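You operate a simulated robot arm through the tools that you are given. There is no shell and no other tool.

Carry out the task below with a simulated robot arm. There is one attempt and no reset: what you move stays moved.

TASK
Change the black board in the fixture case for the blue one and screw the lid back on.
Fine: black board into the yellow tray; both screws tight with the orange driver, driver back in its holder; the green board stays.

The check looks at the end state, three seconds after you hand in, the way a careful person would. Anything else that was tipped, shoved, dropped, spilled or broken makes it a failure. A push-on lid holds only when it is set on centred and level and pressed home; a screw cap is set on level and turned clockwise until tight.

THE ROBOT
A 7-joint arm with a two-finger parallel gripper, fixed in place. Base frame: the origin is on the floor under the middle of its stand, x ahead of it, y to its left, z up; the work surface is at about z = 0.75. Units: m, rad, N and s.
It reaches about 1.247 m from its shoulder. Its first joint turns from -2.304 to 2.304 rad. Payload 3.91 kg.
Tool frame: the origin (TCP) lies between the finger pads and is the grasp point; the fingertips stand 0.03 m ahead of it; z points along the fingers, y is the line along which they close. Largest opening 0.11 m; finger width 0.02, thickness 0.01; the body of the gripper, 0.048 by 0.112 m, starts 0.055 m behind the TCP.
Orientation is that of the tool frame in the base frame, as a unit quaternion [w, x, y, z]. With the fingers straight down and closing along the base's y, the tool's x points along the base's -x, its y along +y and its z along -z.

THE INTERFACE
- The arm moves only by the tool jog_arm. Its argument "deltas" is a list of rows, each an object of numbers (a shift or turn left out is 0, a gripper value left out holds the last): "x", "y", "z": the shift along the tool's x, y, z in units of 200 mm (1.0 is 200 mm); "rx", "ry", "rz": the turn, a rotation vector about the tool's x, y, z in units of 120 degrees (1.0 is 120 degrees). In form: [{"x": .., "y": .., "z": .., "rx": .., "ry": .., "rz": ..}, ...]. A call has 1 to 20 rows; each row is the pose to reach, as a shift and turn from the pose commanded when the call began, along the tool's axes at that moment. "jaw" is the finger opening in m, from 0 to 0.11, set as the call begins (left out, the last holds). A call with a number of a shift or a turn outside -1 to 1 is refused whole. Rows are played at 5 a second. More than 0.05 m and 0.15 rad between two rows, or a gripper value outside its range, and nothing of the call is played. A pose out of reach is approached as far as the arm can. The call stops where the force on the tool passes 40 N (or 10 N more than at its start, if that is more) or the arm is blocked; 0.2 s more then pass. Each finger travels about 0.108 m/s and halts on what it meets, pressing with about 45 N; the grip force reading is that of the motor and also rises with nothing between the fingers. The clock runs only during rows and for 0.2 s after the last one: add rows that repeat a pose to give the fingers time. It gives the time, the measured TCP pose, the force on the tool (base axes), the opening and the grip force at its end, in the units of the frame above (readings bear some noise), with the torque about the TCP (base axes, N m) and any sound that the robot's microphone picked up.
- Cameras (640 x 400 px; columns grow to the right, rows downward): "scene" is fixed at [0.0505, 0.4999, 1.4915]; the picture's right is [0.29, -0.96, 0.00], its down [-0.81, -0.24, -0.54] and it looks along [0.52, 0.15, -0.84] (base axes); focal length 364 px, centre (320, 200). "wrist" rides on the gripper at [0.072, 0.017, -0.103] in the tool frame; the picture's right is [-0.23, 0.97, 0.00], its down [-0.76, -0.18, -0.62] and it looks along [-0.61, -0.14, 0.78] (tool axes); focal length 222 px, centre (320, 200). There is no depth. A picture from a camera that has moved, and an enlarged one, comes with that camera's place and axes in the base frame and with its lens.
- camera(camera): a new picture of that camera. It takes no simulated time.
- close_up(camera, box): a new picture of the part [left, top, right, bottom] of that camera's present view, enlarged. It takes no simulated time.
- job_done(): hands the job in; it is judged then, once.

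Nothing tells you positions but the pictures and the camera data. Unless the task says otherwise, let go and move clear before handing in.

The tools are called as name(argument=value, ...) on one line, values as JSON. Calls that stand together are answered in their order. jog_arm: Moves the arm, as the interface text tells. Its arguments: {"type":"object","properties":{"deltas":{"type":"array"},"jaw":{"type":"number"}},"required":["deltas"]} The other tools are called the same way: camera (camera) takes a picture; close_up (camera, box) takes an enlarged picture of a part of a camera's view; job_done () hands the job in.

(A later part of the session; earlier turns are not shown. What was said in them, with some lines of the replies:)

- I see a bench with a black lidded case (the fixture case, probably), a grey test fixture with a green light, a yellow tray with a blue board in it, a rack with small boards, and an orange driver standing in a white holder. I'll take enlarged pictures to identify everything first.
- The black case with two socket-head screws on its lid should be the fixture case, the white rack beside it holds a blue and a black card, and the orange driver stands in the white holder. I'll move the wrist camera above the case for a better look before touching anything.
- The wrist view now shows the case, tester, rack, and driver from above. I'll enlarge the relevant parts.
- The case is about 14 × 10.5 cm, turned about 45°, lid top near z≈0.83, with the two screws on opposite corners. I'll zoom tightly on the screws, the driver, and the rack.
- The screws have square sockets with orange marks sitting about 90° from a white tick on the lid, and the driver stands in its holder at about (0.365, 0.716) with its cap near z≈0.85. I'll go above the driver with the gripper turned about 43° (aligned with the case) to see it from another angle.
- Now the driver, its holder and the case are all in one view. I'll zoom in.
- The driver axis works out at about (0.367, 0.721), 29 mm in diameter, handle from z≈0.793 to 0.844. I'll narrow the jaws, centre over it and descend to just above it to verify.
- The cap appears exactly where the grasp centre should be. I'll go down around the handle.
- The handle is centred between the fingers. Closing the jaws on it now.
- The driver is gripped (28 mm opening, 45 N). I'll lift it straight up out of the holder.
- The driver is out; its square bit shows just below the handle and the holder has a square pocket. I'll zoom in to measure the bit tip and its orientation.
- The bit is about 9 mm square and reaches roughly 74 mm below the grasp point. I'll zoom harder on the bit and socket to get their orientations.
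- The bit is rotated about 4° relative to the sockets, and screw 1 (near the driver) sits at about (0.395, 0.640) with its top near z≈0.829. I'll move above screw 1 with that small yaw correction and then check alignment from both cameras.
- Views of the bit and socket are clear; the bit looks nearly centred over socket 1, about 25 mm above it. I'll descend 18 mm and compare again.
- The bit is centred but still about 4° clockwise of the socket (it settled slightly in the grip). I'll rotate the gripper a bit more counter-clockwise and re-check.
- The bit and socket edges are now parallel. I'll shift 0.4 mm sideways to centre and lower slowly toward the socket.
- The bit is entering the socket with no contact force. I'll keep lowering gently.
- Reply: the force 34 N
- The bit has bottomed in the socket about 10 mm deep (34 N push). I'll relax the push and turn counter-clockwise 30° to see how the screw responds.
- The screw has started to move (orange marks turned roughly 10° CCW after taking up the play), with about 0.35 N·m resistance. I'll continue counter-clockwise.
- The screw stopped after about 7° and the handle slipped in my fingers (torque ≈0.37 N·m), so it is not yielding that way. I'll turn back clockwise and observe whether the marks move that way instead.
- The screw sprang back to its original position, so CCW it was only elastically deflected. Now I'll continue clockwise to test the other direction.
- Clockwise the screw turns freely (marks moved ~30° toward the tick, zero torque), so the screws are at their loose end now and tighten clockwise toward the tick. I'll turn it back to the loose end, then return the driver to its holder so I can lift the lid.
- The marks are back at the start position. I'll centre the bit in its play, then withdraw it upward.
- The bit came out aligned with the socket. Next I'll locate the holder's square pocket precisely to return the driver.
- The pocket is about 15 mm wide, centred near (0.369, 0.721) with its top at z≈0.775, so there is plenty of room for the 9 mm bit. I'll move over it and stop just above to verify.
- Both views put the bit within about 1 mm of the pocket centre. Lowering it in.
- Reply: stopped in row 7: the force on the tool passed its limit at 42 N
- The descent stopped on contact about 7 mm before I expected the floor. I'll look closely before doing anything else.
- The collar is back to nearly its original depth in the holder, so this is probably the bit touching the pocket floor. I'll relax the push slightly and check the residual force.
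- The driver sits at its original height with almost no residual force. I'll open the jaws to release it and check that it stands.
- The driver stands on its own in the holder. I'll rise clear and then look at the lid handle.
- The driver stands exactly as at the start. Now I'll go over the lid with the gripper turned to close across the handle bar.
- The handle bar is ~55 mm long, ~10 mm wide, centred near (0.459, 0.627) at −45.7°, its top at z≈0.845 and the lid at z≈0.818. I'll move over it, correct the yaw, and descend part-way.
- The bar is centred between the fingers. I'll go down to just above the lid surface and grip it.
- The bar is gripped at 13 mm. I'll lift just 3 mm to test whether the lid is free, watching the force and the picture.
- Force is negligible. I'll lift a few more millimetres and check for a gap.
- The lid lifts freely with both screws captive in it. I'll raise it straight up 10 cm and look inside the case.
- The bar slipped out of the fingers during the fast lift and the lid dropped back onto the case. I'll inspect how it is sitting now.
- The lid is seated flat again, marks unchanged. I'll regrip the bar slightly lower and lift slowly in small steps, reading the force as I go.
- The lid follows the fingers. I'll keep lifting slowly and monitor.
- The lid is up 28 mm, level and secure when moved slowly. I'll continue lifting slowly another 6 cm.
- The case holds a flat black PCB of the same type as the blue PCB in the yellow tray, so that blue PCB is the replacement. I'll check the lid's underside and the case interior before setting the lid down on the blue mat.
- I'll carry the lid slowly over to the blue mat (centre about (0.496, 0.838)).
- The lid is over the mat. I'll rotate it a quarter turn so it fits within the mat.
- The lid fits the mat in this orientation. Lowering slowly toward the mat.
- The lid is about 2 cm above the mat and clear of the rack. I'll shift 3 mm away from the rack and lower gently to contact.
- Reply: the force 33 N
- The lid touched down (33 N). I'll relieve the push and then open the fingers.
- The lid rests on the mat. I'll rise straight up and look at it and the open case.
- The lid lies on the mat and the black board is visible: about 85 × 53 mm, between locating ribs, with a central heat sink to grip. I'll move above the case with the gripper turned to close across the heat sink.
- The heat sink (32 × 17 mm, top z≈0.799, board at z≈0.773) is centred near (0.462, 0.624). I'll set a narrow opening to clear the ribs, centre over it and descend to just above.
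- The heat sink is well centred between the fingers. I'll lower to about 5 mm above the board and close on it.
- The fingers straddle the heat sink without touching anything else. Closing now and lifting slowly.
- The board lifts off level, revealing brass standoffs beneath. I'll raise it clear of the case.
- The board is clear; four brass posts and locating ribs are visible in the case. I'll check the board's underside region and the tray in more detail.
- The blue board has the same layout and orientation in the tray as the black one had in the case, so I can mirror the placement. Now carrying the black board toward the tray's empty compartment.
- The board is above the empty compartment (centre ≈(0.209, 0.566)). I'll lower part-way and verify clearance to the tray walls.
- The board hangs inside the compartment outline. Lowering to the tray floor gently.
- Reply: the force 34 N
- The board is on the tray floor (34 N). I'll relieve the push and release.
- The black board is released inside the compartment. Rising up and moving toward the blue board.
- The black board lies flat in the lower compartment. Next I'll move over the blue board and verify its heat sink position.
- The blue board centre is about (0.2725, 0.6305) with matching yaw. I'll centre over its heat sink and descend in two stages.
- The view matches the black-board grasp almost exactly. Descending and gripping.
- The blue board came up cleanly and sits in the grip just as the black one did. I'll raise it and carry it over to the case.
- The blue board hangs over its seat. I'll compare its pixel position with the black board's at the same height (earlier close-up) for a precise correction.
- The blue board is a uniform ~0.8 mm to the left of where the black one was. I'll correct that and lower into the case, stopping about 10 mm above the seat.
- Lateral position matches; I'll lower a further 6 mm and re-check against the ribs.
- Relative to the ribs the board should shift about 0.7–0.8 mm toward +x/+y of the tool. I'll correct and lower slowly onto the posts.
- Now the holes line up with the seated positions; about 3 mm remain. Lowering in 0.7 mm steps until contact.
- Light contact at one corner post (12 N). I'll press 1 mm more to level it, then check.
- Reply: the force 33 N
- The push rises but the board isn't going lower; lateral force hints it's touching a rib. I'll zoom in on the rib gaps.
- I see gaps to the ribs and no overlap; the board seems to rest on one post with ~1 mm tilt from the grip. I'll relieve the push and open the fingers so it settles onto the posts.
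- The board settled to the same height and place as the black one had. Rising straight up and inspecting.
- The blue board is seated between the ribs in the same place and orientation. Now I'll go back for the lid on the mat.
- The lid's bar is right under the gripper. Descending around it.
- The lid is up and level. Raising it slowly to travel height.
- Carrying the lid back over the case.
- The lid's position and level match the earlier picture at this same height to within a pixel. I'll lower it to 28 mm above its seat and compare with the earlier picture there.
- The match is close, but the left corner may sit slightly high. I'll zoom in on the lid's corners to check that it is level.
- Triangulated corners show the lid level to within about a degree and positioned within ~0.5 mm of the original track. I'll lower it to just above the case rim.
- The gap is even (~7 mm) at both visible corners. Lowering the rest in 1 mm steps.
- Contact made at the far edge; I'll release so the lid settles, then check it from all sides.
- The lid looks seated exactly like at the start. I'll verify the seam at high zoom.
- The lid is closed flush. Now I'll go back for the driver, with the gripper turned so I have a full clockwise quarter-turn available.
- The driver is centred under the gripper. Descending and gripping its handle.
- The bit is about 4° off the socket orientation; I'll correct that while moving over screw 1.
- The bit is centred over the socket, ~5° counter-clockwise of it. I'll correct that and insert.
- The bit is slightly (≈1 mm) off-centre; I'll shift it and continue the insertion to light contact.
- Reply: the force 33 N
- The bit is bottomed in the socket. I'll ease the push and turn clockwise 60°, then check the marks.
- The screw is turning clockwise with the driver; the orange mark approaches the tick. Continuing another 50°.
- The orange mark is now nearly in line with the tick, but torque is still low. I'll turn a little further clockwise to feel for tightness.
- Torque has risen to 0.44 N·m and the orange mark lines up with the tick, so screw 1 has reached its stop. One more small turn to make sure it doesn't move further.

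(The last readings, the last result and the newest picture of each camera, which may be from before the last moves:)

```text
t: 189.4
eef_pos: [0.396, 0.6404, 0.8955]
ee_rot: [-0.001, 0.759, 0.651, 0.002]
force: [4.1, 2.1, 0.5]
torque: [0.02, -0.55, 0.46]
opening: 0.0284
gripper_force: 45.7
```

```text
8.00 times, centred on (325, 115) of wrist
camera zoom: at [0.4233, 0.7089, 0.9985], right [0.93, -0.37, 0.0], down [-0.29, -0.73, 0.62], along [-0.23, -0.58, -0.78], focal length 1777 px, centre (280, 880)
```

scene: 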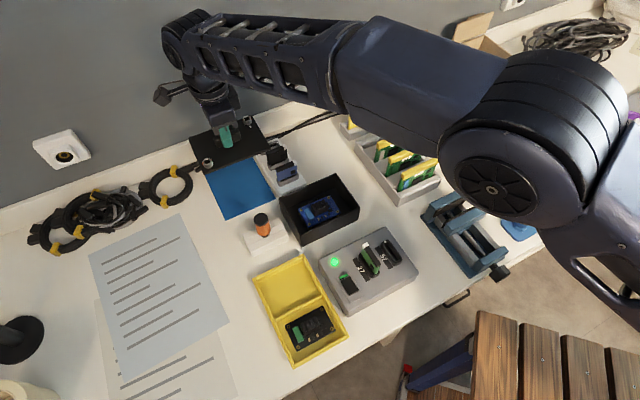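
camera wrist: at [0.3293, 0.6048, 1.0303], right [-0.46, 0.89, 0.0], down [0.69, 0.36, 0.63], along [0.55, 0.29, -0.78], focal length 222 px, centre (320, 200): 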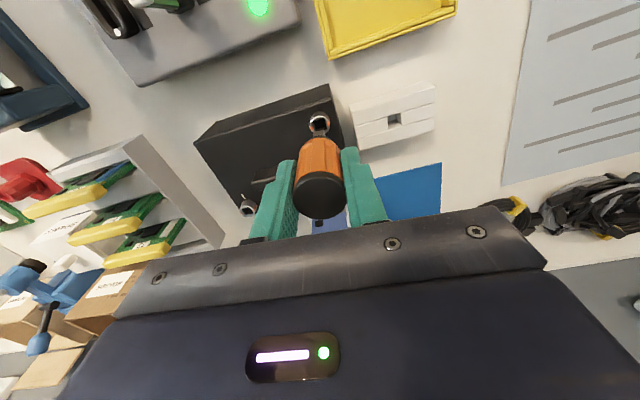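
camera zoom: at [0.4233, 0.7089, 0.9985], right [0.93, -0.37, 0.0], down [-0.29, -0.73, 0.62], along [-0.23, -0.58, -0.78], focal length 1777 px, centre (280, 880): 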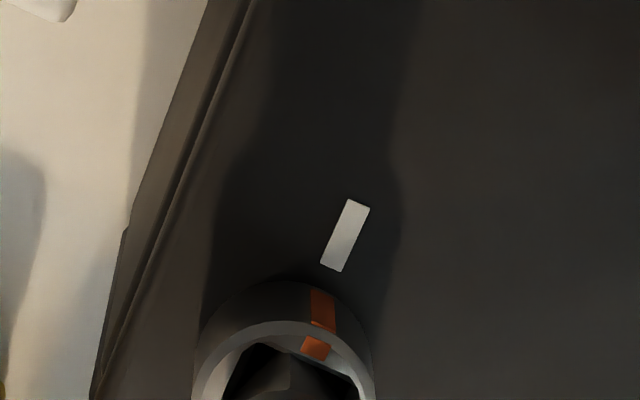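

Screw 1 is tight (handle now slips, mark on the tick). I'll back off within the bit's play so as not to turn the screw, then withdraw.

jog_arm(deltas=[{"rz": -0.05}, {"rz": -0.1}, {"rz": -0.14}, {"rz": -0.14}])

close_up(camera="scene", box=[285, 195, 325, 230])

```text
t: 190.4
eef_pos: [0.3949, 0.6392, 0.8972]
ee_rot: [-0.001, 0.654, 0.756, 0.001]
force: [1.2, 3.6, -1.1]
torque: [0.29, -0.14, 0.05]
opening: 0.0287
gripper_force: 45.0
```

```text
11.43 times, centred on (305, 212) of scene
camera zoom: at [0.0505, 0.4999, 1.4915], right [0.29, -0.96, 0.0], down [-0.81, -0.24, -0.54], along [0.52, 0.15, -0.84], focal length 4154 px, centre (491, 57)
```

zoom: 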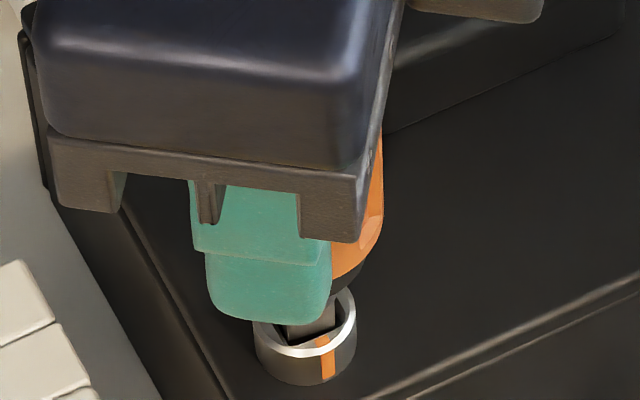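

jog_arm(deltas=[{"z": -0.02}, {"z": -0.05}, {"z": -0.09}, {"z": -0.13}, {"z": -0.17}, {"z": -0.2}, {"z": -0.2}])

close_up(camera="scene", box=[275, 180, 335, 235])

close_up(camera="wrist", box=[285, 90, 355, 150])

camera(camera="wrist")

```text
t: 192.1
eef_pos: [0.396, 0.6396, 0.9375]
ee_rot: [0.0, 0.655, 0.755, 0.002]
force: [-0.2, -1.0, 0.7]
torque: [-0.01, 0.01, -0.04]
opening: 0.0282
gripper_force: 44.8
```

```text
7.27 times, centred on (305, 208) of scene
camera zoom: at [0.0505, 0.4999, 1.4915], right [0.29, -0.96, 0.0], down [-0.81, -0.24, -0.54], along [0.52, 0.15, -0.84], focal length 2643 px, centre (429, 146)
```

zoom: 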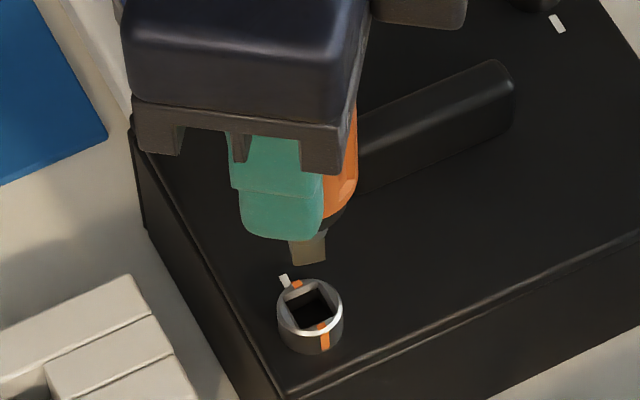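

```text
6.67 times, centred on (320, 120) of wrist
camera zoom: at [0.4017, 0.7129, 1.0392], right [1.0, -0.09, 0.0], down [-0.07, -0.78, 0.62], along [-0.05, -0.62, -0.78], focal length 1481 px, centre (320, 733)
```

zoom: 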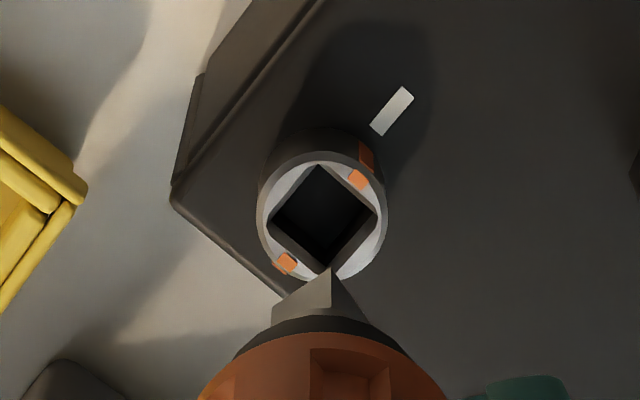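

```text
taken
camera wrist: at [0.4017, 0.7129, 1.0392], right [1.0, -0.09, 0.0], down [-0.07, -0.78, 0.62], along [-0.05, -0.62, -0.78], focal length 222 px, centre (320, 200)
```

wrist: 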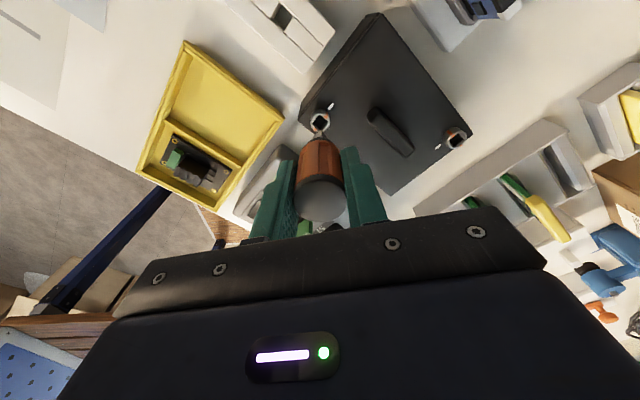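

Screw 1's marks point at the tick. For screw 2 at about (0.529, 0.611) I'll raise, rotate back 104° counter-clockwise (to align the bit and regain turning range) and move over it.

jog_arm(deltas=[{"z": -0.05}, {"z": -0.1, "rz": -0.046}, {"z": -0.1, "rz": -0.091, "x": -0.013, "y": 0.036}, {"z": -0.1, "rz": -0.137, "x": -0.026, "y": 0.072}, {"z": -0.1, "rz": -0.183, "x": -0.039, "y": 0.108}, {"z": -0.1, "rz": -0.228, "x": -0.052, "y": 0.144}, {"z": -0.1, "rz": -0.274, "x": -0.065, "y": 0.18}, {"z": -0.1, "rz": -0.319, "x": -0.078, "y": 0.216}, {"z": -0.1, "rz": -0.365, "x": -0.091, "y": 0.252}, {"z": -0.1, "rz": -0.411, "x": -0.104, "y": 0.288}, {"z": -0.1, "rz": -0.456, "x": -0.117, "y": 0.324}, {"z": -0.1, "rz": -0.502, "x": -0.13, "y": 0.36}, {"z": -0.1, "rz": -0.548, "x": -0.143, "y": 0.396}, {"z": -0.1, "rz": -0.593, "x": -0.156, "y": 0.432}, {"z": -0.1, "rz": -0.639, "x": -0.169, "y": 0.468}, {"z": -0.1, "rz": -0.684, "x": -0.182, "y": 0.504}, {"z": -0.1, "rz": -0.73, "x": -0.195, "y": 0.54}, {"z": -0.1, "rz": -0.776, "x": -0.208, "y": 0.576}, {"z": -0.1, "rz": -0.821, "x": -0.221, "y": 0.612}, {"z": -0.1, "rz": -0.867, "x": -0.2305, "y": 0.644}])

jog_arm(deltas=[{}, {}])

camera(camera="wrist")

close_up(camera="wrist", box=[285, 90, 355, 150])

close_up(camera="scene", box=[305, 145, 365, 195])

```text
t: 196.2
eef_pos: [0.5293, 0.6135, 0.9556]
ee_rot: [0.0, -0.194, 0.981, 0.001]
force: [-0.7, 0.1, -1.3]
torque: [0.01, 0.02, -0.01]
opening: 0.0282
gripper_force: 45.0
```

```text
t: 196.8
eef_pos: [0.5306, 0.6118, 0.9555]
ee_rot: [0.001, -0.193, 0.981, 0.002]
force: [0.5, 0.8, -1.0]
torque: [0.01, -0.02, -0.01]
opening: 0.0284
gripper_force: 45.1
```

```text
taken
camera wrist: at [0.4561, 0.6002, 1.0592], right [-0.16, 0.99, 0.0], down [0.77, 0.12, 0.62], along [0.62, 0.1, -0.78], focal length 222 px, centre (320, 200)
```

wrist: 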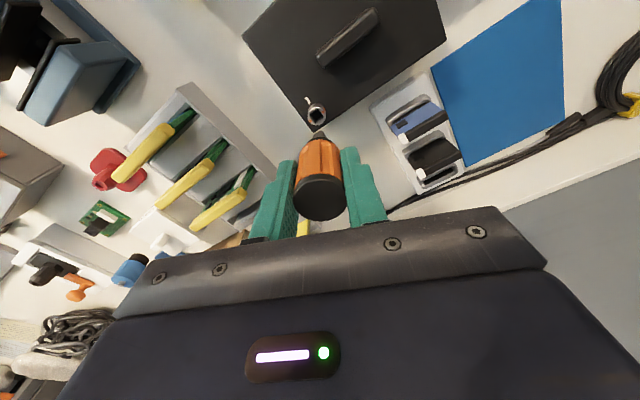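

```text
6.67 times, centred on (320, 120) of wrist
camera zoom: at [0.4561, 0.6002, 1.0592], right [-0.16, 0.99, 0.0], down [0.77, 0.12, 0.62], along [0.62, 0.1, -0.78], focal length 1481 px, centre (320, 733)
```

zoom: 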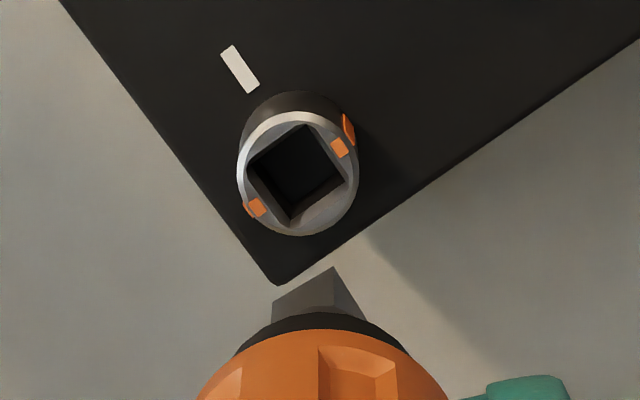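

```text
8.00 times, centred on (335, 170) of scene
camera zoom: at [0.0505, 0.4999, 1.4915], right [0.29, -0.96, 0.0], down [-0.81, -0.24, -0.54], along [0.52, 0.15, -0.84], focal length 2908 px, centre (200, 440)
```

zoom: 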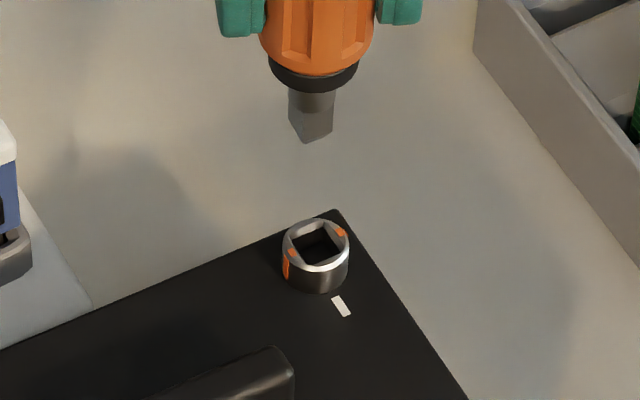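

Screw 2 is at about (0.531, 0.609). I'll shift 3.4 mm, rotate 6° to align the bit, and descend to just above the socket.

jog_arm(deltas=[{"x": -0.003, "y": -0.017, "rz": -0.025}, {"x": -0.003, "y": -0.017, "rz": -0.05}, {"x": -0.003, "y": -0.017, "rz": -0.05, "z": 0.06}, {"x": -0.003, "y": -0.017, "rz": -0.05, "z": 0.12}, {"x": -0.003, "y": -0.017, "rz": -0.05, "z": 0.18}, {"x": -0.003, "y": -0.017, "rz": -0.05, "z": 0.22}, {"x": -0.003, "y": -0.017, "rz": -0.05, "z": 0.22}])

close_up(camera="wrist", box=[298, 105, 342, 140])

close_up(camera="scene", box=[320, 155, 350, 185])

```text
t: 198.4
eef_pos: [0.5314, 0.6081, 0.9117]
ee_rot: [0.001, -0.243, 0.97, 0.001]
force: [-0.3, 0.4, -0.5]
torque: [0.01, 0.02, -0.03]
opening: 0.0284
gripper_force: 44.8
```

```text
11.43 times, centred on (320, 122) of wrist
camera zoom: at [0.4599, 0.5885, 1.015], right [-0.26, 0.97, 0.0], down [0.75, 0.2, 0.62], along [0.6, 0.16, -0.78], focal length 2538 px, centre (320, 1086)
```

zoom: 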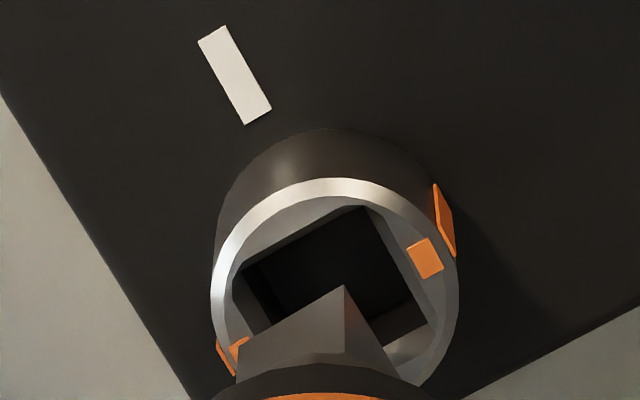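

```text
13.33 times, centred on (335, 170) of scene
camera zoom: at [0.0505, 0.4999, 1.4915], right [0.29, -0.96, 0.0], down [-0.81, -0.24, -0.54], along [0.52, 0.15, -0.84], focal length 4846 px, centre (120, 600)
```

zoom: 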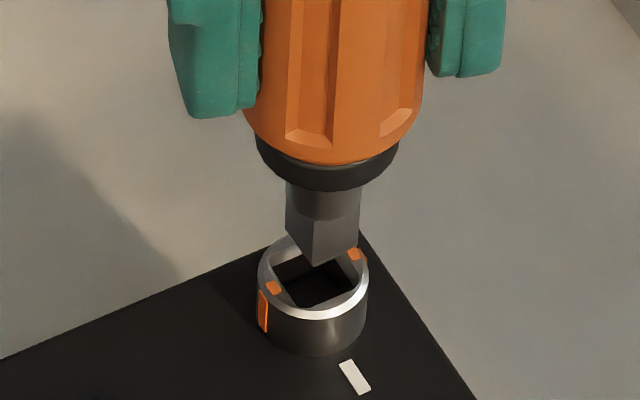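

The socket is ~1.2 mm to the side of the bit. Correcting and inserting to light contact.

jog_arm(deltas=[{"x": 0.001, "y": 0.006}, {"x": 0.001, "y": 0.006, "z": 0.02}, {"x": 0.001, "y": 0.006, "z": 0.04}, {"x": 0.001, "y": 0.006, "z": 0.055}, {"x": 0.001, "y": 0.006, "z": 0.07}, {"x": 0.001, "y": 0.006, "z": 0.08}, {"x": 0.001, "y": 0.006, "z": 0.08}])

close_up(camera="scene", box=[320, 155, 350, 185])

close_up(camera="wrist", box=[298, 100, 342, 135])

```text
t: 200.1
eef_pos: [0.531, 0.6098, 0.8985]
ee_rot: [0.002, -0.244, 0.97, 0.003]
force: [-0.1, -7.8, 30.1]
torque: [-0.58, -0.02, 0.02]
opening: 0.0284
gripper_force: 45.5
```

```text
13.33 times, centred on (335, 170) of scene
camera zoom: at [0.0505, 0.4999, 1.4915], right [0.29, -0.96, 0.0], down [-0.81, -0.24, -0.54], along [0.52, 0.15, -0.84], focal length 4846 px, centre (120, 600)
```

zoom: 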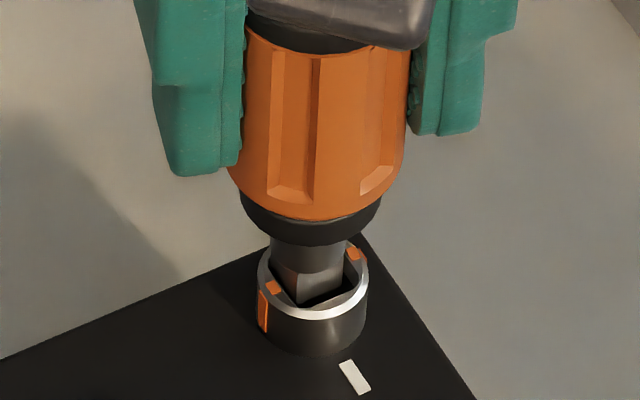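

```text
11.43 times, centred on (320, 118) of wrist
camera zoom: at [0.4582, 0.5904, 1.0008], right [-0.26, 0.97, 0.01], down [0.75, 0.2, 0.63], along [0.6, 0.17, -0.78], focal length 2538 px, centre (320, 1143)
```

zoom: 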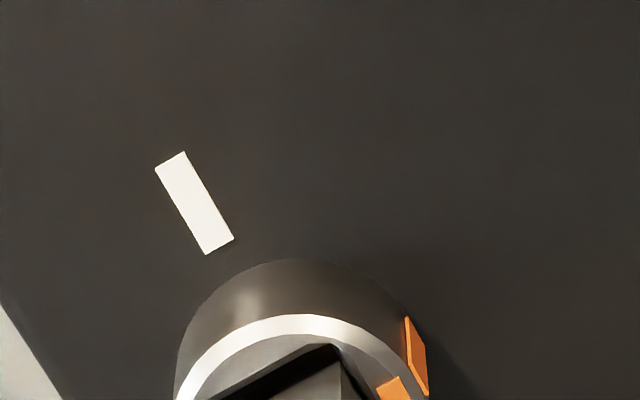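

There's sideways force, so the bit is against one socket wall. I'll lift slightly, shift back 0.7 mm and press in again.

jog_arm(deltas=[{"z": -0.015}, {"x": 0.0016, "y": -0.003, "z": -0.015}, {"x": 0.0016, "y": -0.003, "z": -0.005}, {"x": 0.0016, "y": -0.003, "z": 0.0}, {"x": 0.0016, "y": -0.003, "z": 0.006}, {"x": 0.0016, "y": -0.003, "z": 0.006}])

close_up(camera="scene", box=[320, 155, 350, 185])

```text
t: 201.4
eef_pos: [0.5291, 0.6102, 0.8968]
ee_rot: [0.002, -0.243, 0.97, 0.003]
force: [2.7, 1.0, 32.3]
torque: [0.1, -0.24, 0.01]
opening: 0.0282
gripper_force: 44.6
```

```text
13.33 times, centred on (335, 170) of scene
camera zoom: at [0.0505, 0.4999, 1.4915], right [0.29, -0.96, 0.0], down [-0.81, -0.24, -0.54], along [0.52, 0.15, -0.84], focal length 4846 px, centre (120, 600)
```

zoom: 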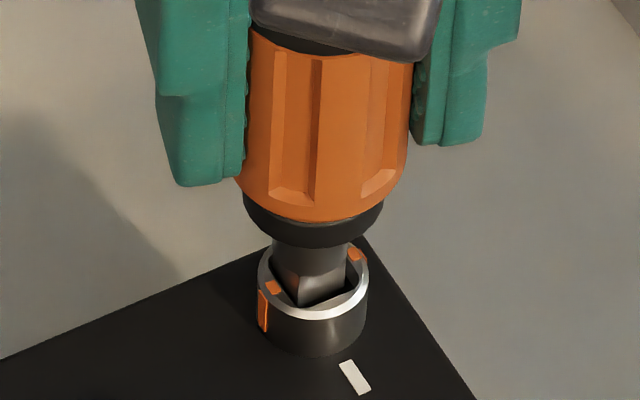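

Sideways force is gone and the bit is bottomed. Easing the push and turning clockwise 60°.

jog_arm(deltas=[{"z": -0.006}, {"z": -0.01}, {"z": -0.01, "rz": 0.05}, {"z": -0.01, "rz": 0.1}, {"z": -0.01, "rz": 0.15}, {"z": -0.01, "rz": 0.2}, {"z": -0.01, "rz": 0.25}, {"z": -0.01, "rz": 0.3}, {"z": -0.01, "rz": 0.35}, {"z": -0.01, "rz": 0.4}, {"z": -0.01, "rz": 0.45}, {"z": -0.01, "rz": 0.5}, {"z": -0.01, "rz": 0.5}])

close_up(camera="scene", box=[320, 155, 350, 185])

close_up(camera="wrist", box=[290, 80, 350, 140])

```text
t: 204.2
eef_pos: [0.5306, 0.6097, 0.8975]
ee_rot: [-0.001, 0.275, 0.961, 0.001]
force: [0.2, -4.4, -2.4]
torque: [-0.3, 0.03, 0.02]
opening: 0.0284
gripper_force: 45.4
```

```text
13.33 times, centred on (335, 170) of scene
camera zoom: at [0.0505, 0.4999, 1.4915], right [0.29, -0.96, 0.0], down [-0.81, -0.24, -0.54], along [0.52, 0.15, -0.84], focal length 4846 px, centre (120, 600)
```

zoom: 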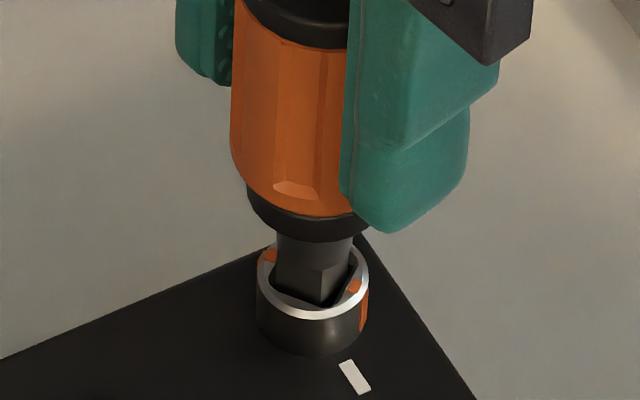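

```text
6.67 times, centred on (320, 110) of wrist
camera zoom: at [0.4783, 0.6622, 0.9999], right [0.71, 0.71, 0.0], down [0.55, -0.56, 0.62], along [0.44, -0.44, -0.78], focal length 1481 px, centre (320, 800)
```

zoom: 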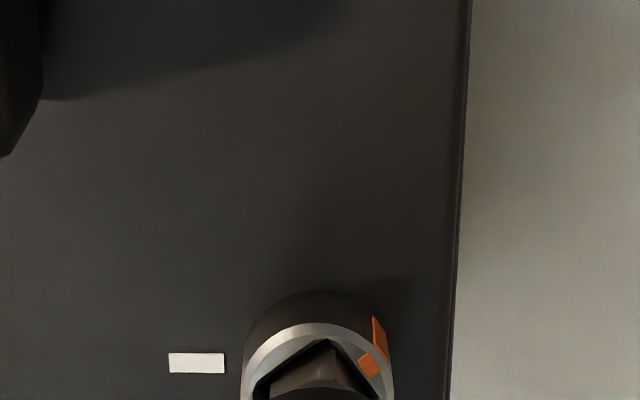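

Screw 2 is turning too. Continuing another 55° clockwise.

jog_arm(deltas=[{"z": 0.003, "rz": 0.05}, {"z": 0.003, "rz": 0.1}, {"z": 0.003, "rz": 0.15}, {"z": 0.003, "rz": 0.2}, {"z": 0.003, "rz": 0.25}, {"z": 0.003, "rz": 0.3}, {"z": 0.003, "rz": 0.35}, {"z": 0.003, "rz": 0.4}, {"z": 0.003, "rz": 0.45}, {"z": 0.003, "rz": 0.45}])

close_up(camera="scene", box=[320, 155, 350, 185])

close_up(camera="wrist", box=[290, 80, 350, 140])

```text
t: 206.4
eef_pos: [0.5306, 0.6101, 0.8969]
ee_rot: [-0.001, 0.682, 0.732, 0.002]
force: [7.5, 4.3, 4.1]
torque: [0.17, -0.53, 0.37]
opening: 0.0284
gripper_force: 44.9
```

```text
13.33 times, centred on (335, 170) of scene
camera zoom: at [0.0505, 0.4999, 1.4915], right [0.29, -0.96, 0.0], down [-0.81, -0.24, -0.54], along [0.52, 0.15, -0.84], focal length 4846 px, centre (120, 600)
```

zoom: 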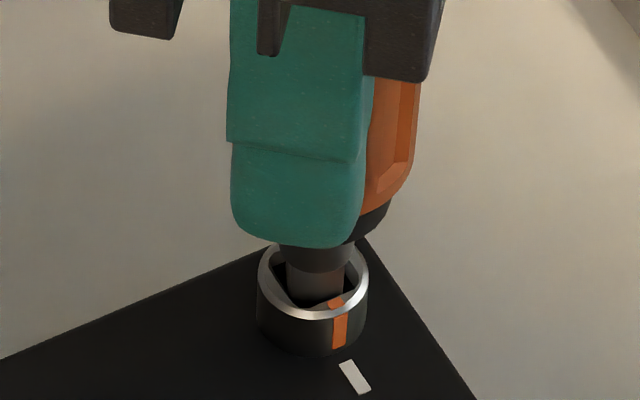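

```text
6.67 times, centred on (320, 110) of wrist
camera zoom: at [0.5423, 0.6827, 0.9999], right [0.99, -0.16, 0.0], down [-0.12, -0.77, 0.62], along [-0.1, -0.61, -0.78], focal length 1481 px, centre (320, 800)
```

zoom: 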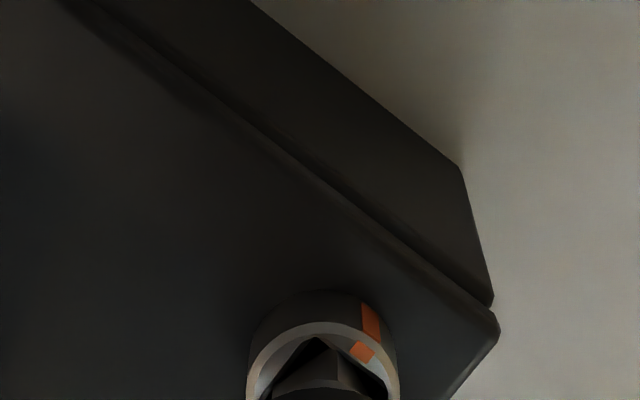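

Torque is up to 0.37 N·m with the mark pointing at the tick. A little more turn to confirm it is at its stop.

jog_arm(deltas=[{"rz": 0.04}, {"rz": 0.08}, {"rz": 0.12}, {"rz": 0.12}])

close_up(camera="scene", box=[320, 155, 350, 185])

```text
t: 207.4
eef_pos: [0.5313, 0.609, 0.897]
ee_rot: [-0.001, 0.768, 0.641, 0.001]
force: [9.8, 3.8, 2.0]
torque: [0.09, -0.71, 0.53]
opening: 0.0286
gripper_force: 45.0
```

```text
13.33 times, centred on (335, 170) of scene
camera zoom: at [0.0505, 0.4999, 1.4915], right [0.29, -0.96, 0.0], down [-0.81, -0.24, -0.54], along [0.52, 0.15, -0.84], focal length 4846 px, centre (120, 600)
```

zoom: 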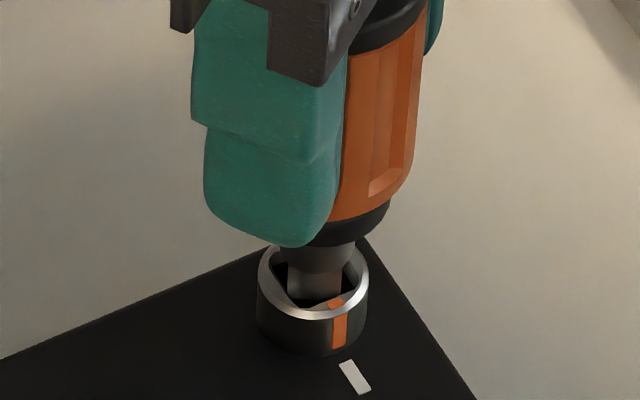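

Screw 2 is at its stop (0.53 N·m, mark unmoved). Backing off within the play and withdrawing.

jog_arm(deltas=[{"rz": -0.05}, {"rz": -0.1}, {"rz": -0.16}, {"rz": -0.16}])

jog_arm(deltas=[{"z": -0.02}, {"z": -0.05}, {"z": -0.1}, {"z": -0.15}, {"z": -0.2}, {"z": -0.25}, {"z": -0.3}, {"z": -0.3}])

close_up(camera="scene", box=[275, 150, 365, 235])

camera(camera="wrist")

close_up(camera="wrist", box=[285, 90, 355, 150])

```text
t: 208.4
eef_pos: [0.5302, 0.6084, 0.8971]
ee_rot: [-0.001, 0.649, 0.761, 0.002]
force: [6.6, 0.6, -2.4]
torque: [0.09, -0.51, 0.04]
opening: 0.0285
gripper_force: 44.9
```

```text
t: 210.2
eef_pos: [0.5311, 0.6104, 0.9556]
ee_rot: [-0.001, 0.65, 0.76, 0.002]
force: [0.2, 0.5, -0.9]
torque: [0.01, 0.03, 0.03]
opening: 0.0284
gripper_force: 45.1
```

```text
4.71 times, centred on (320, 192) of scene
camera zoom: at [0.0505, 0.4999, 1.4915], right [0.29, -0.96, 0.0], down [-0.81, -0.24, -0.54], along [0.52, 0.15, -0.84], focal length 1710 px, centre (320, 235)
```

zoom: 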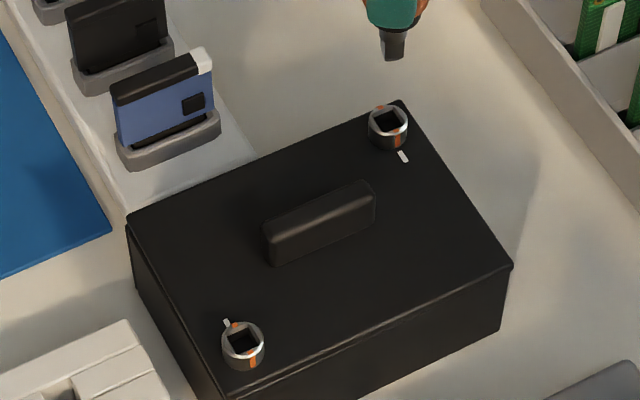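

```text
taken
camera wrist: at [0.536, 0.6832, 1.0586], right [1.0, -0.07, 0.0], down [-0.06, -0.78, 0.62], along [-0.04, -0.62, -0.78], focal length 222 px, centre (320, 200)
```

wrist: 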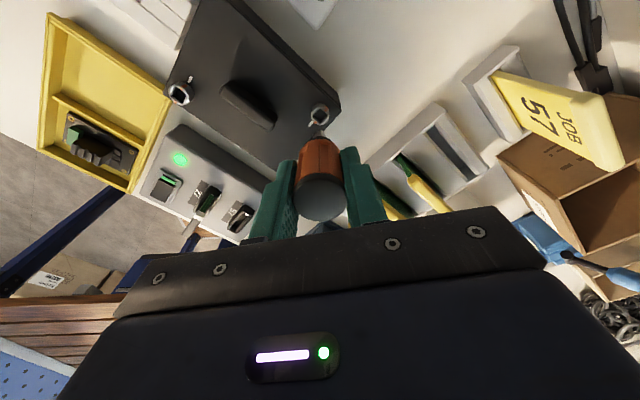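

```text
6.67 times, centred on (320, 120) of wrist
camera zoom: at [0.536, 0.6832, 1.0586], right [1.0, -0.07, 0.0], down [-0.06, -0.78, 0.62], along [-0.04, -0.62, -0.78], focal length 1481 px, centre (320, 733)
```

zoom: 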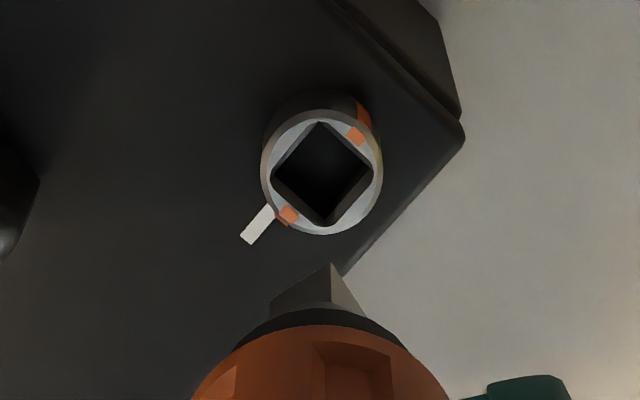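

Both screws now show their orange marks on the ticks and the lid is flush. Next I'll carry the driver back above its holder, rotating so the bit matches the pocket.

jog_arm(deltas=[{"x": 0.02, "y": -0.02, "rz": -0.03}, {"x": 0.05, "y": -0.053, "rz": -0.075}, {"x": 0.085, "y": -0.09, "rz": -0.12}, {"x": 0.12, "y": -0.127, "rz": -0.165}, {"x": 0.155, "y": -0.164, "rz": -0.21}, {"x": 0.19, "y": -0.201, "rz": -0.255}, {"x": 0.225, "y": -0.238, "rz": -0.3}, {"x": 0.26, "y": -0.275, "rz": -0.345}, {"x": 0.295, "y": -0.312, "rz": -0.39}, {"x": 0.33, "y": -0.349, "rz": -0.435}, {"x": 0.365, "y": -0.386, "rz": -0.48}, {"x": 0.4, "y": -0.423, "rz": -0.525}, {"x": 0.435, "y": -0.46, "rz": -0.57}, {"x": 0.47, "y": -0.497, "rz": -0.615}, {"x": 0.505, "y": -0.534, "rz": -0.66}, {"x": 0.54, "y": -0.571, "rz": -0.705}, {"x": 0.575, "y": -0.608, "rz": -0.75}, {"x": 0.61, "y": -0.645, "rz": -0.795}, {"x": 0.645, "y": -0.682, "rz": -0.84}, {"x": 0.675, "y": -0.7135, "rz": -0.867}])

jog_arm(deltas=[{"z": 0.1}, {"z": 0.2}, {"z": 0.3}, {"z": 0.4}, {"z": 0.44}, {"z": 0.44}])

camera(camera="wrist")

close_up(camera="wrist", box=[290, 90, 354, 150])

close_up(camera="scene", box=[245, 205, 305, 250])

```text
t: 214.4
eef_pos: [0.369, 0.7198, 0.9575]
ee_rot: [0.001, -0.2, 0.98, 0.001]
force: [0.7, -1.1, -0.1]
torque: [0.01, -0.03, 0.02]
opening: 0.0284
gripper_force: 45.2
```

```text
t: 215.8
eef_pos: [0.3693, 0.7215, 0.8689]
ee_rot: [0.001, -0.2, 0.98, 0.001]
force: [0.0, 0.4, -0.2]
torque: [0.02, 0.01, -0.01]
opening: 0.0283
gripper_force: 45.4
```

```text
taken
camera wrist: at [0.2961, 0.7078, 0.9717], right [-0.17, 0.99, 0.0], down [0.77, 0.13, 0.62], along [0.61, 0.11, -0.78], focal length 222 px, centre (320, 200)
```

wrist: 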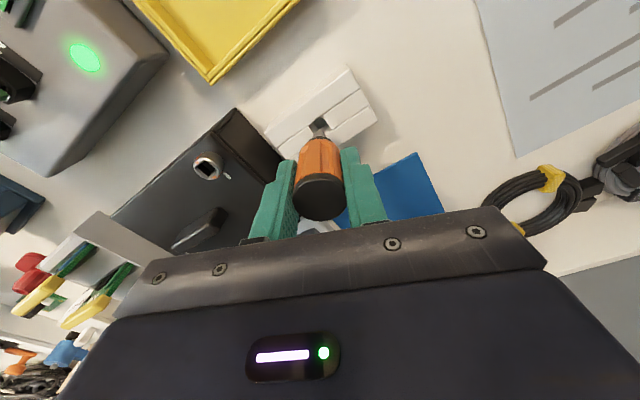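

```text
6.67 times, centred on (322, 120) of wrist
camera zoom: at [0.2961, 0.7078, 0.9717], right [-0.17, 0.99, 0.0], down [0.77, 0.13, 0.62], along [0.61, 0.11, -0.78], focal length 1481 px, centre (307, 733)
```

zoom: 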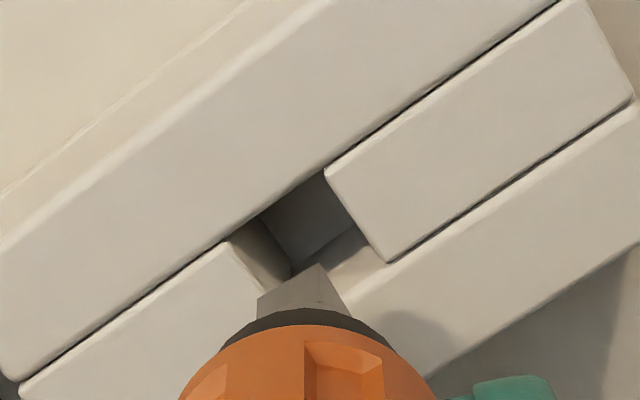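

```text
8.89 times, centred on (275, 228) of scene
camera zoom: at [0.0505, 0.4999, 1.4915], right [0.29, -0.96, 0.0], down [-0.81, -0.24, -0.54], along [0.52, 0.15, -0.84], focal length 3231 px, centre (720, -44)
```

zoom: 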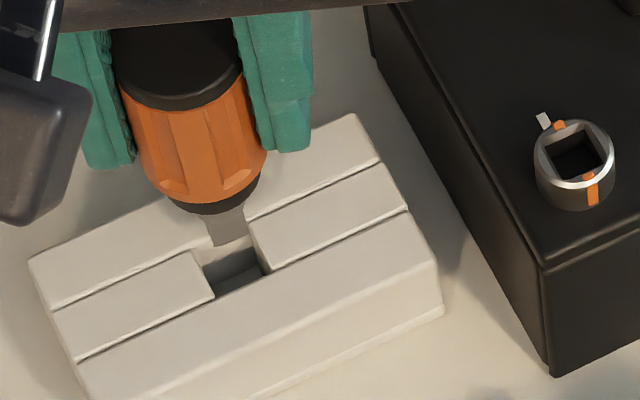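

The bit is right above the pocket. Lowering into the holder, slowing near the floor.

jog_arm(deltas=[{"z": 0.03}, {"z": 0.06}, {"z": 0.09}, {"z": 0.12}, {"z": 0.15}, {"z": 0.175}, {"z": 0.185}, {"z": 0.185}])

close_up(camera="scene", box=[245, 205, 305, 250])

```text
t: 217.7
eef_pos: [0.3683, 0.7214, 0.8326]
ee_rot: [0.002, -0.2, 0.98, 0.004]
force: [-1.4, -3.8, 32.7]
torque: [-0.23, 0.02, 0.04]
opening: 0.0285
gripper_force: 44.7
```

```text
8.89 times, centred on (275, 228) of scene
camera zoom: at [0.0505, 0.4999, 1.4915], right [0.29, -0.96, 0.0], down [-0.81, -0.24, -0.54], along [0.52, 0.15, -0.84], focal length 3231 px, centre (720, -44)
```

zoom: 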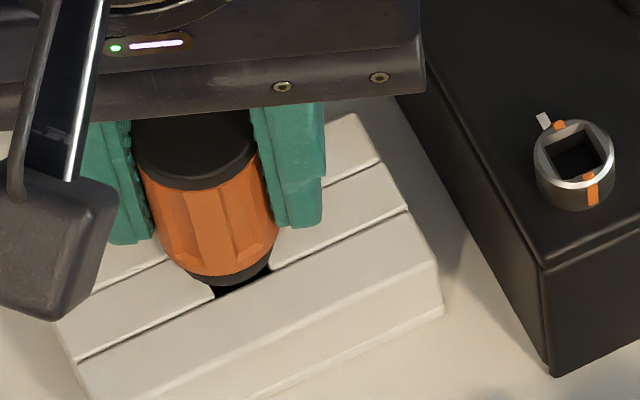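

The bit touches the pocket floor at about the original depth. Relieving the push and releasing.

jog_arm(deltas=[{"z": -0.006}, {"z": -0.012}, {"z": -0.012}])

jog_arm(deltas=[{}, {}, {}], jaw=0.055)

close_up(camera="scene", box=[245, 205, 305, 250])

camera(camera="wrist")

```text
t: 218.4
eef_pos: [0.3684, 0.7209, 0.833]
ee_rot: [0.0, -0.199, 0.98, 0.0]
force: [0.1, 4.8, 13.7]
torque: [0.4, -0.03, -0.05]
opening: 0.0282
gripper_force: 45.4
```

```text
t: 219.2
eef_pos: [0.3684, 0.7209, 0.8323]
ee_rot: [0.001, -0.199, 0.98, 0.001]
force: [0.3, -0.2, 0.4]
torque: [-0.02, 0.02, -0.01]
opening: 0.0552
gripper_force: 0.1
```

```text
8.89 times, centred on (275, 228) of scene
camera zoom: at [0.0505, 0.4999, 1.4915], right [0.29, -0.96, 0.0], down [-0.81, -0.24, -0.54], along [0.52, 0.15, -0.84], focal length 3231 px, centre (720, -44)
```

zoom: 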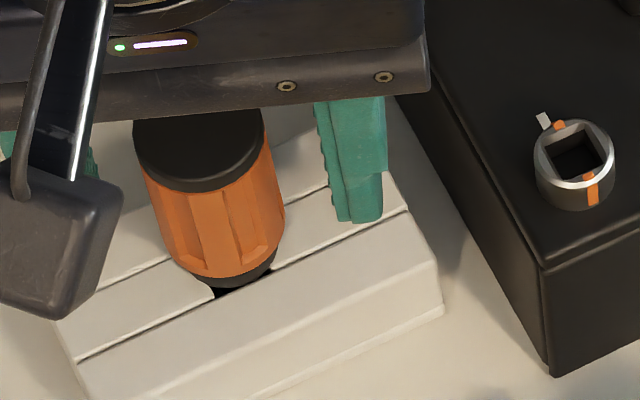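

```text
taken
camera wrist: at [0.2953, 0.7074, 0.9359], right [-0.17, 0.99, 0.0], down [0.77, 0.13, 0.62], along [0.61, 0.11, -0.78], focal length 222 px, centre (320, 200)
```

wrist: 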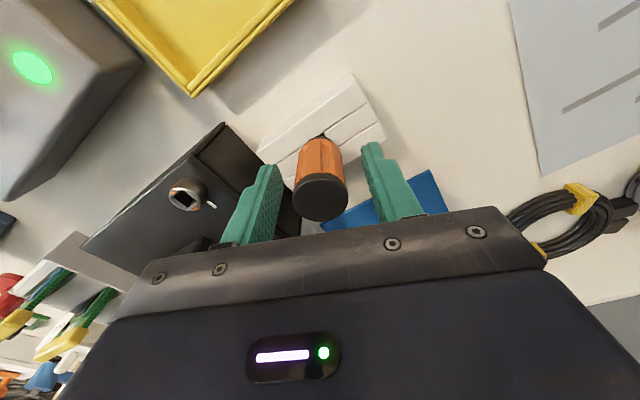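

The driver is standing in its holder. Rising clear and checking the whole scene.

jog_arm(deltas=[{"z": -0.05}, {"z": -0.13}, {"z": -0.23}, {"z": -0.34}, {"z": -0.46}, {"z": -0.58}, {"z": -0.7}, {"z": -0.8}, {"z": -0.8}, {"z": -0.8}])

camera(camera="scene")

close_up(camera="scene", box=[230, 190, 310, 250])

close_up(camera="scene", box=[270, 155, 370, 250])

```text
t: 221.4
eef_pos: [0.3695, 0.7208, 0.994]
ee_rot: [0.001, -0.199, 0.98, 0.002]
force: [0.1, -0.3, 0.2]
torque: [-0.01, 0.0, -0.03]
opening: 0.055
gripper_force: 0.1
```

```text
taken
```

scene: 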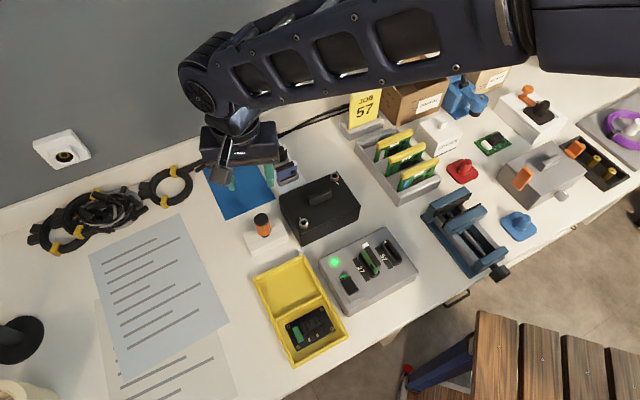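

```text
6.67 times, centred on (270, 220) of scene
camera zoom: at [0.0505, 0.4999, 1.4915], right [0.29, -0.96, 0.0], down [-0.81, -0.24, -0.54], along [0.52, 0.15, -0.84], focal length 2423 px, centre (653, 67)
```

zoom: 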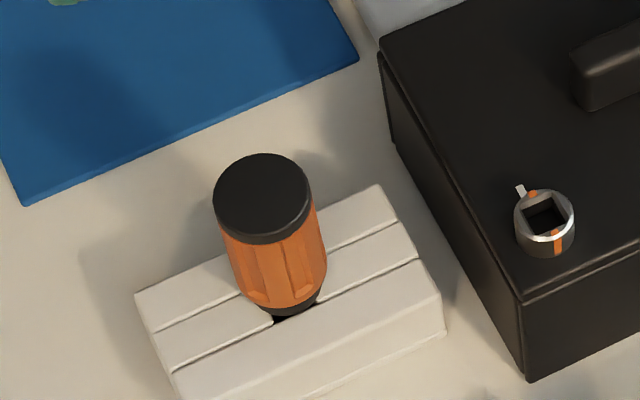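

```text
4.21 times, centred on (320, 202) of scene
camera zoom: at [0.0505, 0.4999, 1.4915], right [0.29, -0.96, 0.0], down [-0.81, -0.24, -0.54], along [0.52, 0.15, -0.84], focal length 1530 px, centre (320, 190)
```

zoom: 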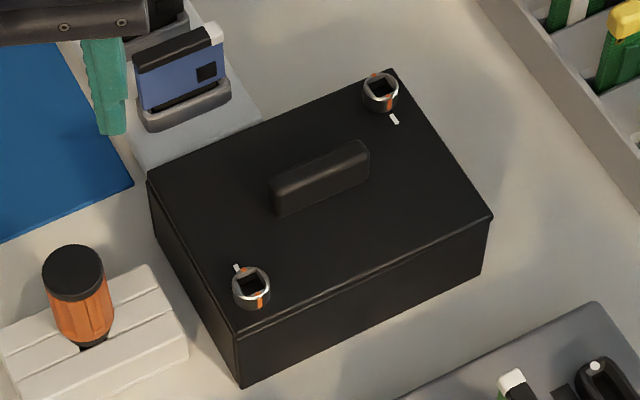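

Everything looks in order. Final close check of both screws, the seam, and the tray.

close_up(camera="scene", box=[290, 206, 320, 232])

close_up(camera="scene", box=[322, 162, 350, 188])

close_up(camera="scene", box=[245, 245, 355, 370])

close_up(camera="scene", box=[335, 190, 375, 220])

```text
15.38 times, centred on (305, 219) of scene
camera zoom: at [0.0505, 0.4999, 1.4915], right [0.29, -0.96, 0.0], down [-0.81, -0.24, -0.54], along [0.52, 0.15, -0.84], focal length 5592 px, centre (551, -92)
```

zoom: 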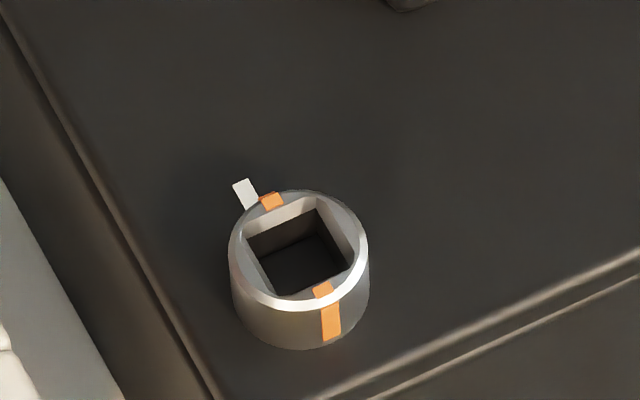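

```text
15.38 times, centred on (336, 175) of scene
camera zoom: at [0.0505, 0.4999, 1.4915], right [0.29, -0.96, 0.0], down [-0.81, -0.24, -0.54], along [0.52, 0.15, -0.84], focal length 5592 px, centre (74, 585)
```

zoom: 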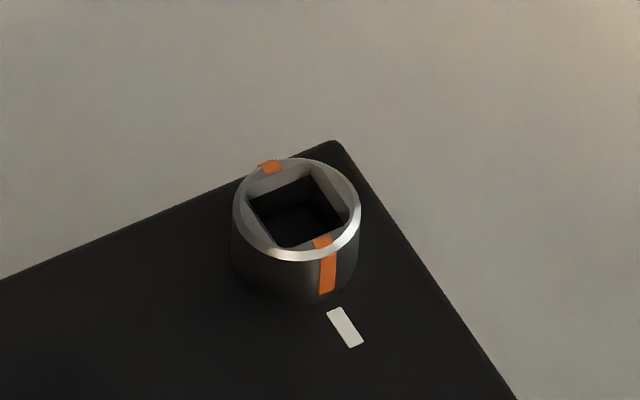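

```text
3.20 times, centred on (300, 308) of scene
camera zoom: at [0.0505, 0.4999, 1.4915], right [0.29, -0.96, 0.0], down [-0.81, -0.24, -0.54], along [0.52, 0.15, -0.84], focal length 1163 px, centre (384, -144)
```

zoom: 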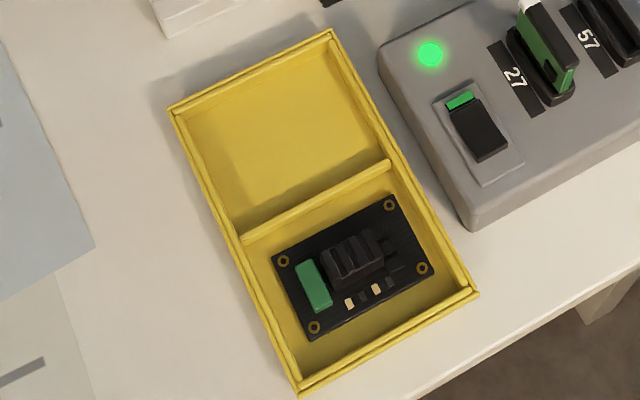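

```text
13.33 times, centred on (355, 205) of scene
camera zoom: at [0.0505, 0.4999, 1.4915], right [0.29, -0.96, 0.0], down [-0.81, -0.24, -0.54], along [0.52, 0.15, -0.84], focal length 4846 px, centre (-147, 133)
```

zoom: 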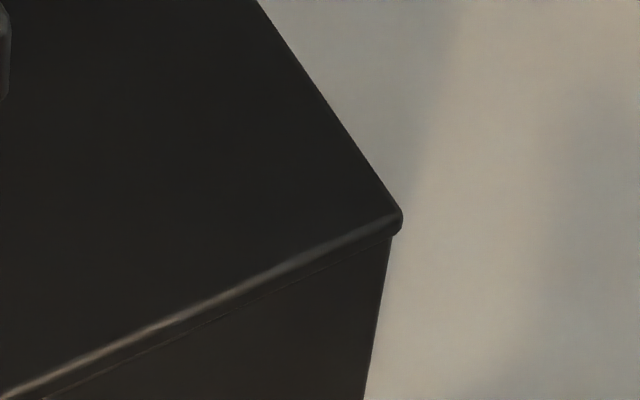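

Here is the state before I hand in:
- **Blue board:** it sits on the posts inside the fixture case.
- **Lid:** it is flush, and both screws are at their stop with the orange marks on the ticks.
- **Black board:** it lies flat in the yellow tray.
- **Driver:** it stands in its holder.
- **Rest of the bench:** nothing else looks disturbed, and the green board is untouched.

The gripper is open and clear, so I'm handing the job in.

job_done()

```text
The job is handed in.
```

The board swap is done and handed in. I saw no verdict from the check, so this is what the pictures and force readings showed at the end.

- **Blue board:** it sits on the four posts inside the fixture case. It is within about 1 mm of where the black one was and faces the same way.
- **Lid and screws:** the lid is flush. I turned both screws clockwise with the orange driver until they stopped moving (0.46 and 0.53 N·m), and each orange mark lines up with its tick.
- **Black board:** it lies flat in the front compartment of the yellow tray.
- **Driver:** it stands upright in its holder, as at the start.
- **Green board:** I didn't touch it, and nothing else on the bench looks moved.

- **Screws at the start:** they were already loose. When I first tried turning one counter-clockwise it only flexed and sprang back, so I could lift the lid without unscrewing it.
- **Lid slip:** on my first lift the lid slipped out of the fingers and dropped back onto the case from about a centimetre or more. The lid looked seated and undamaged, so I lifted it again more slowly.
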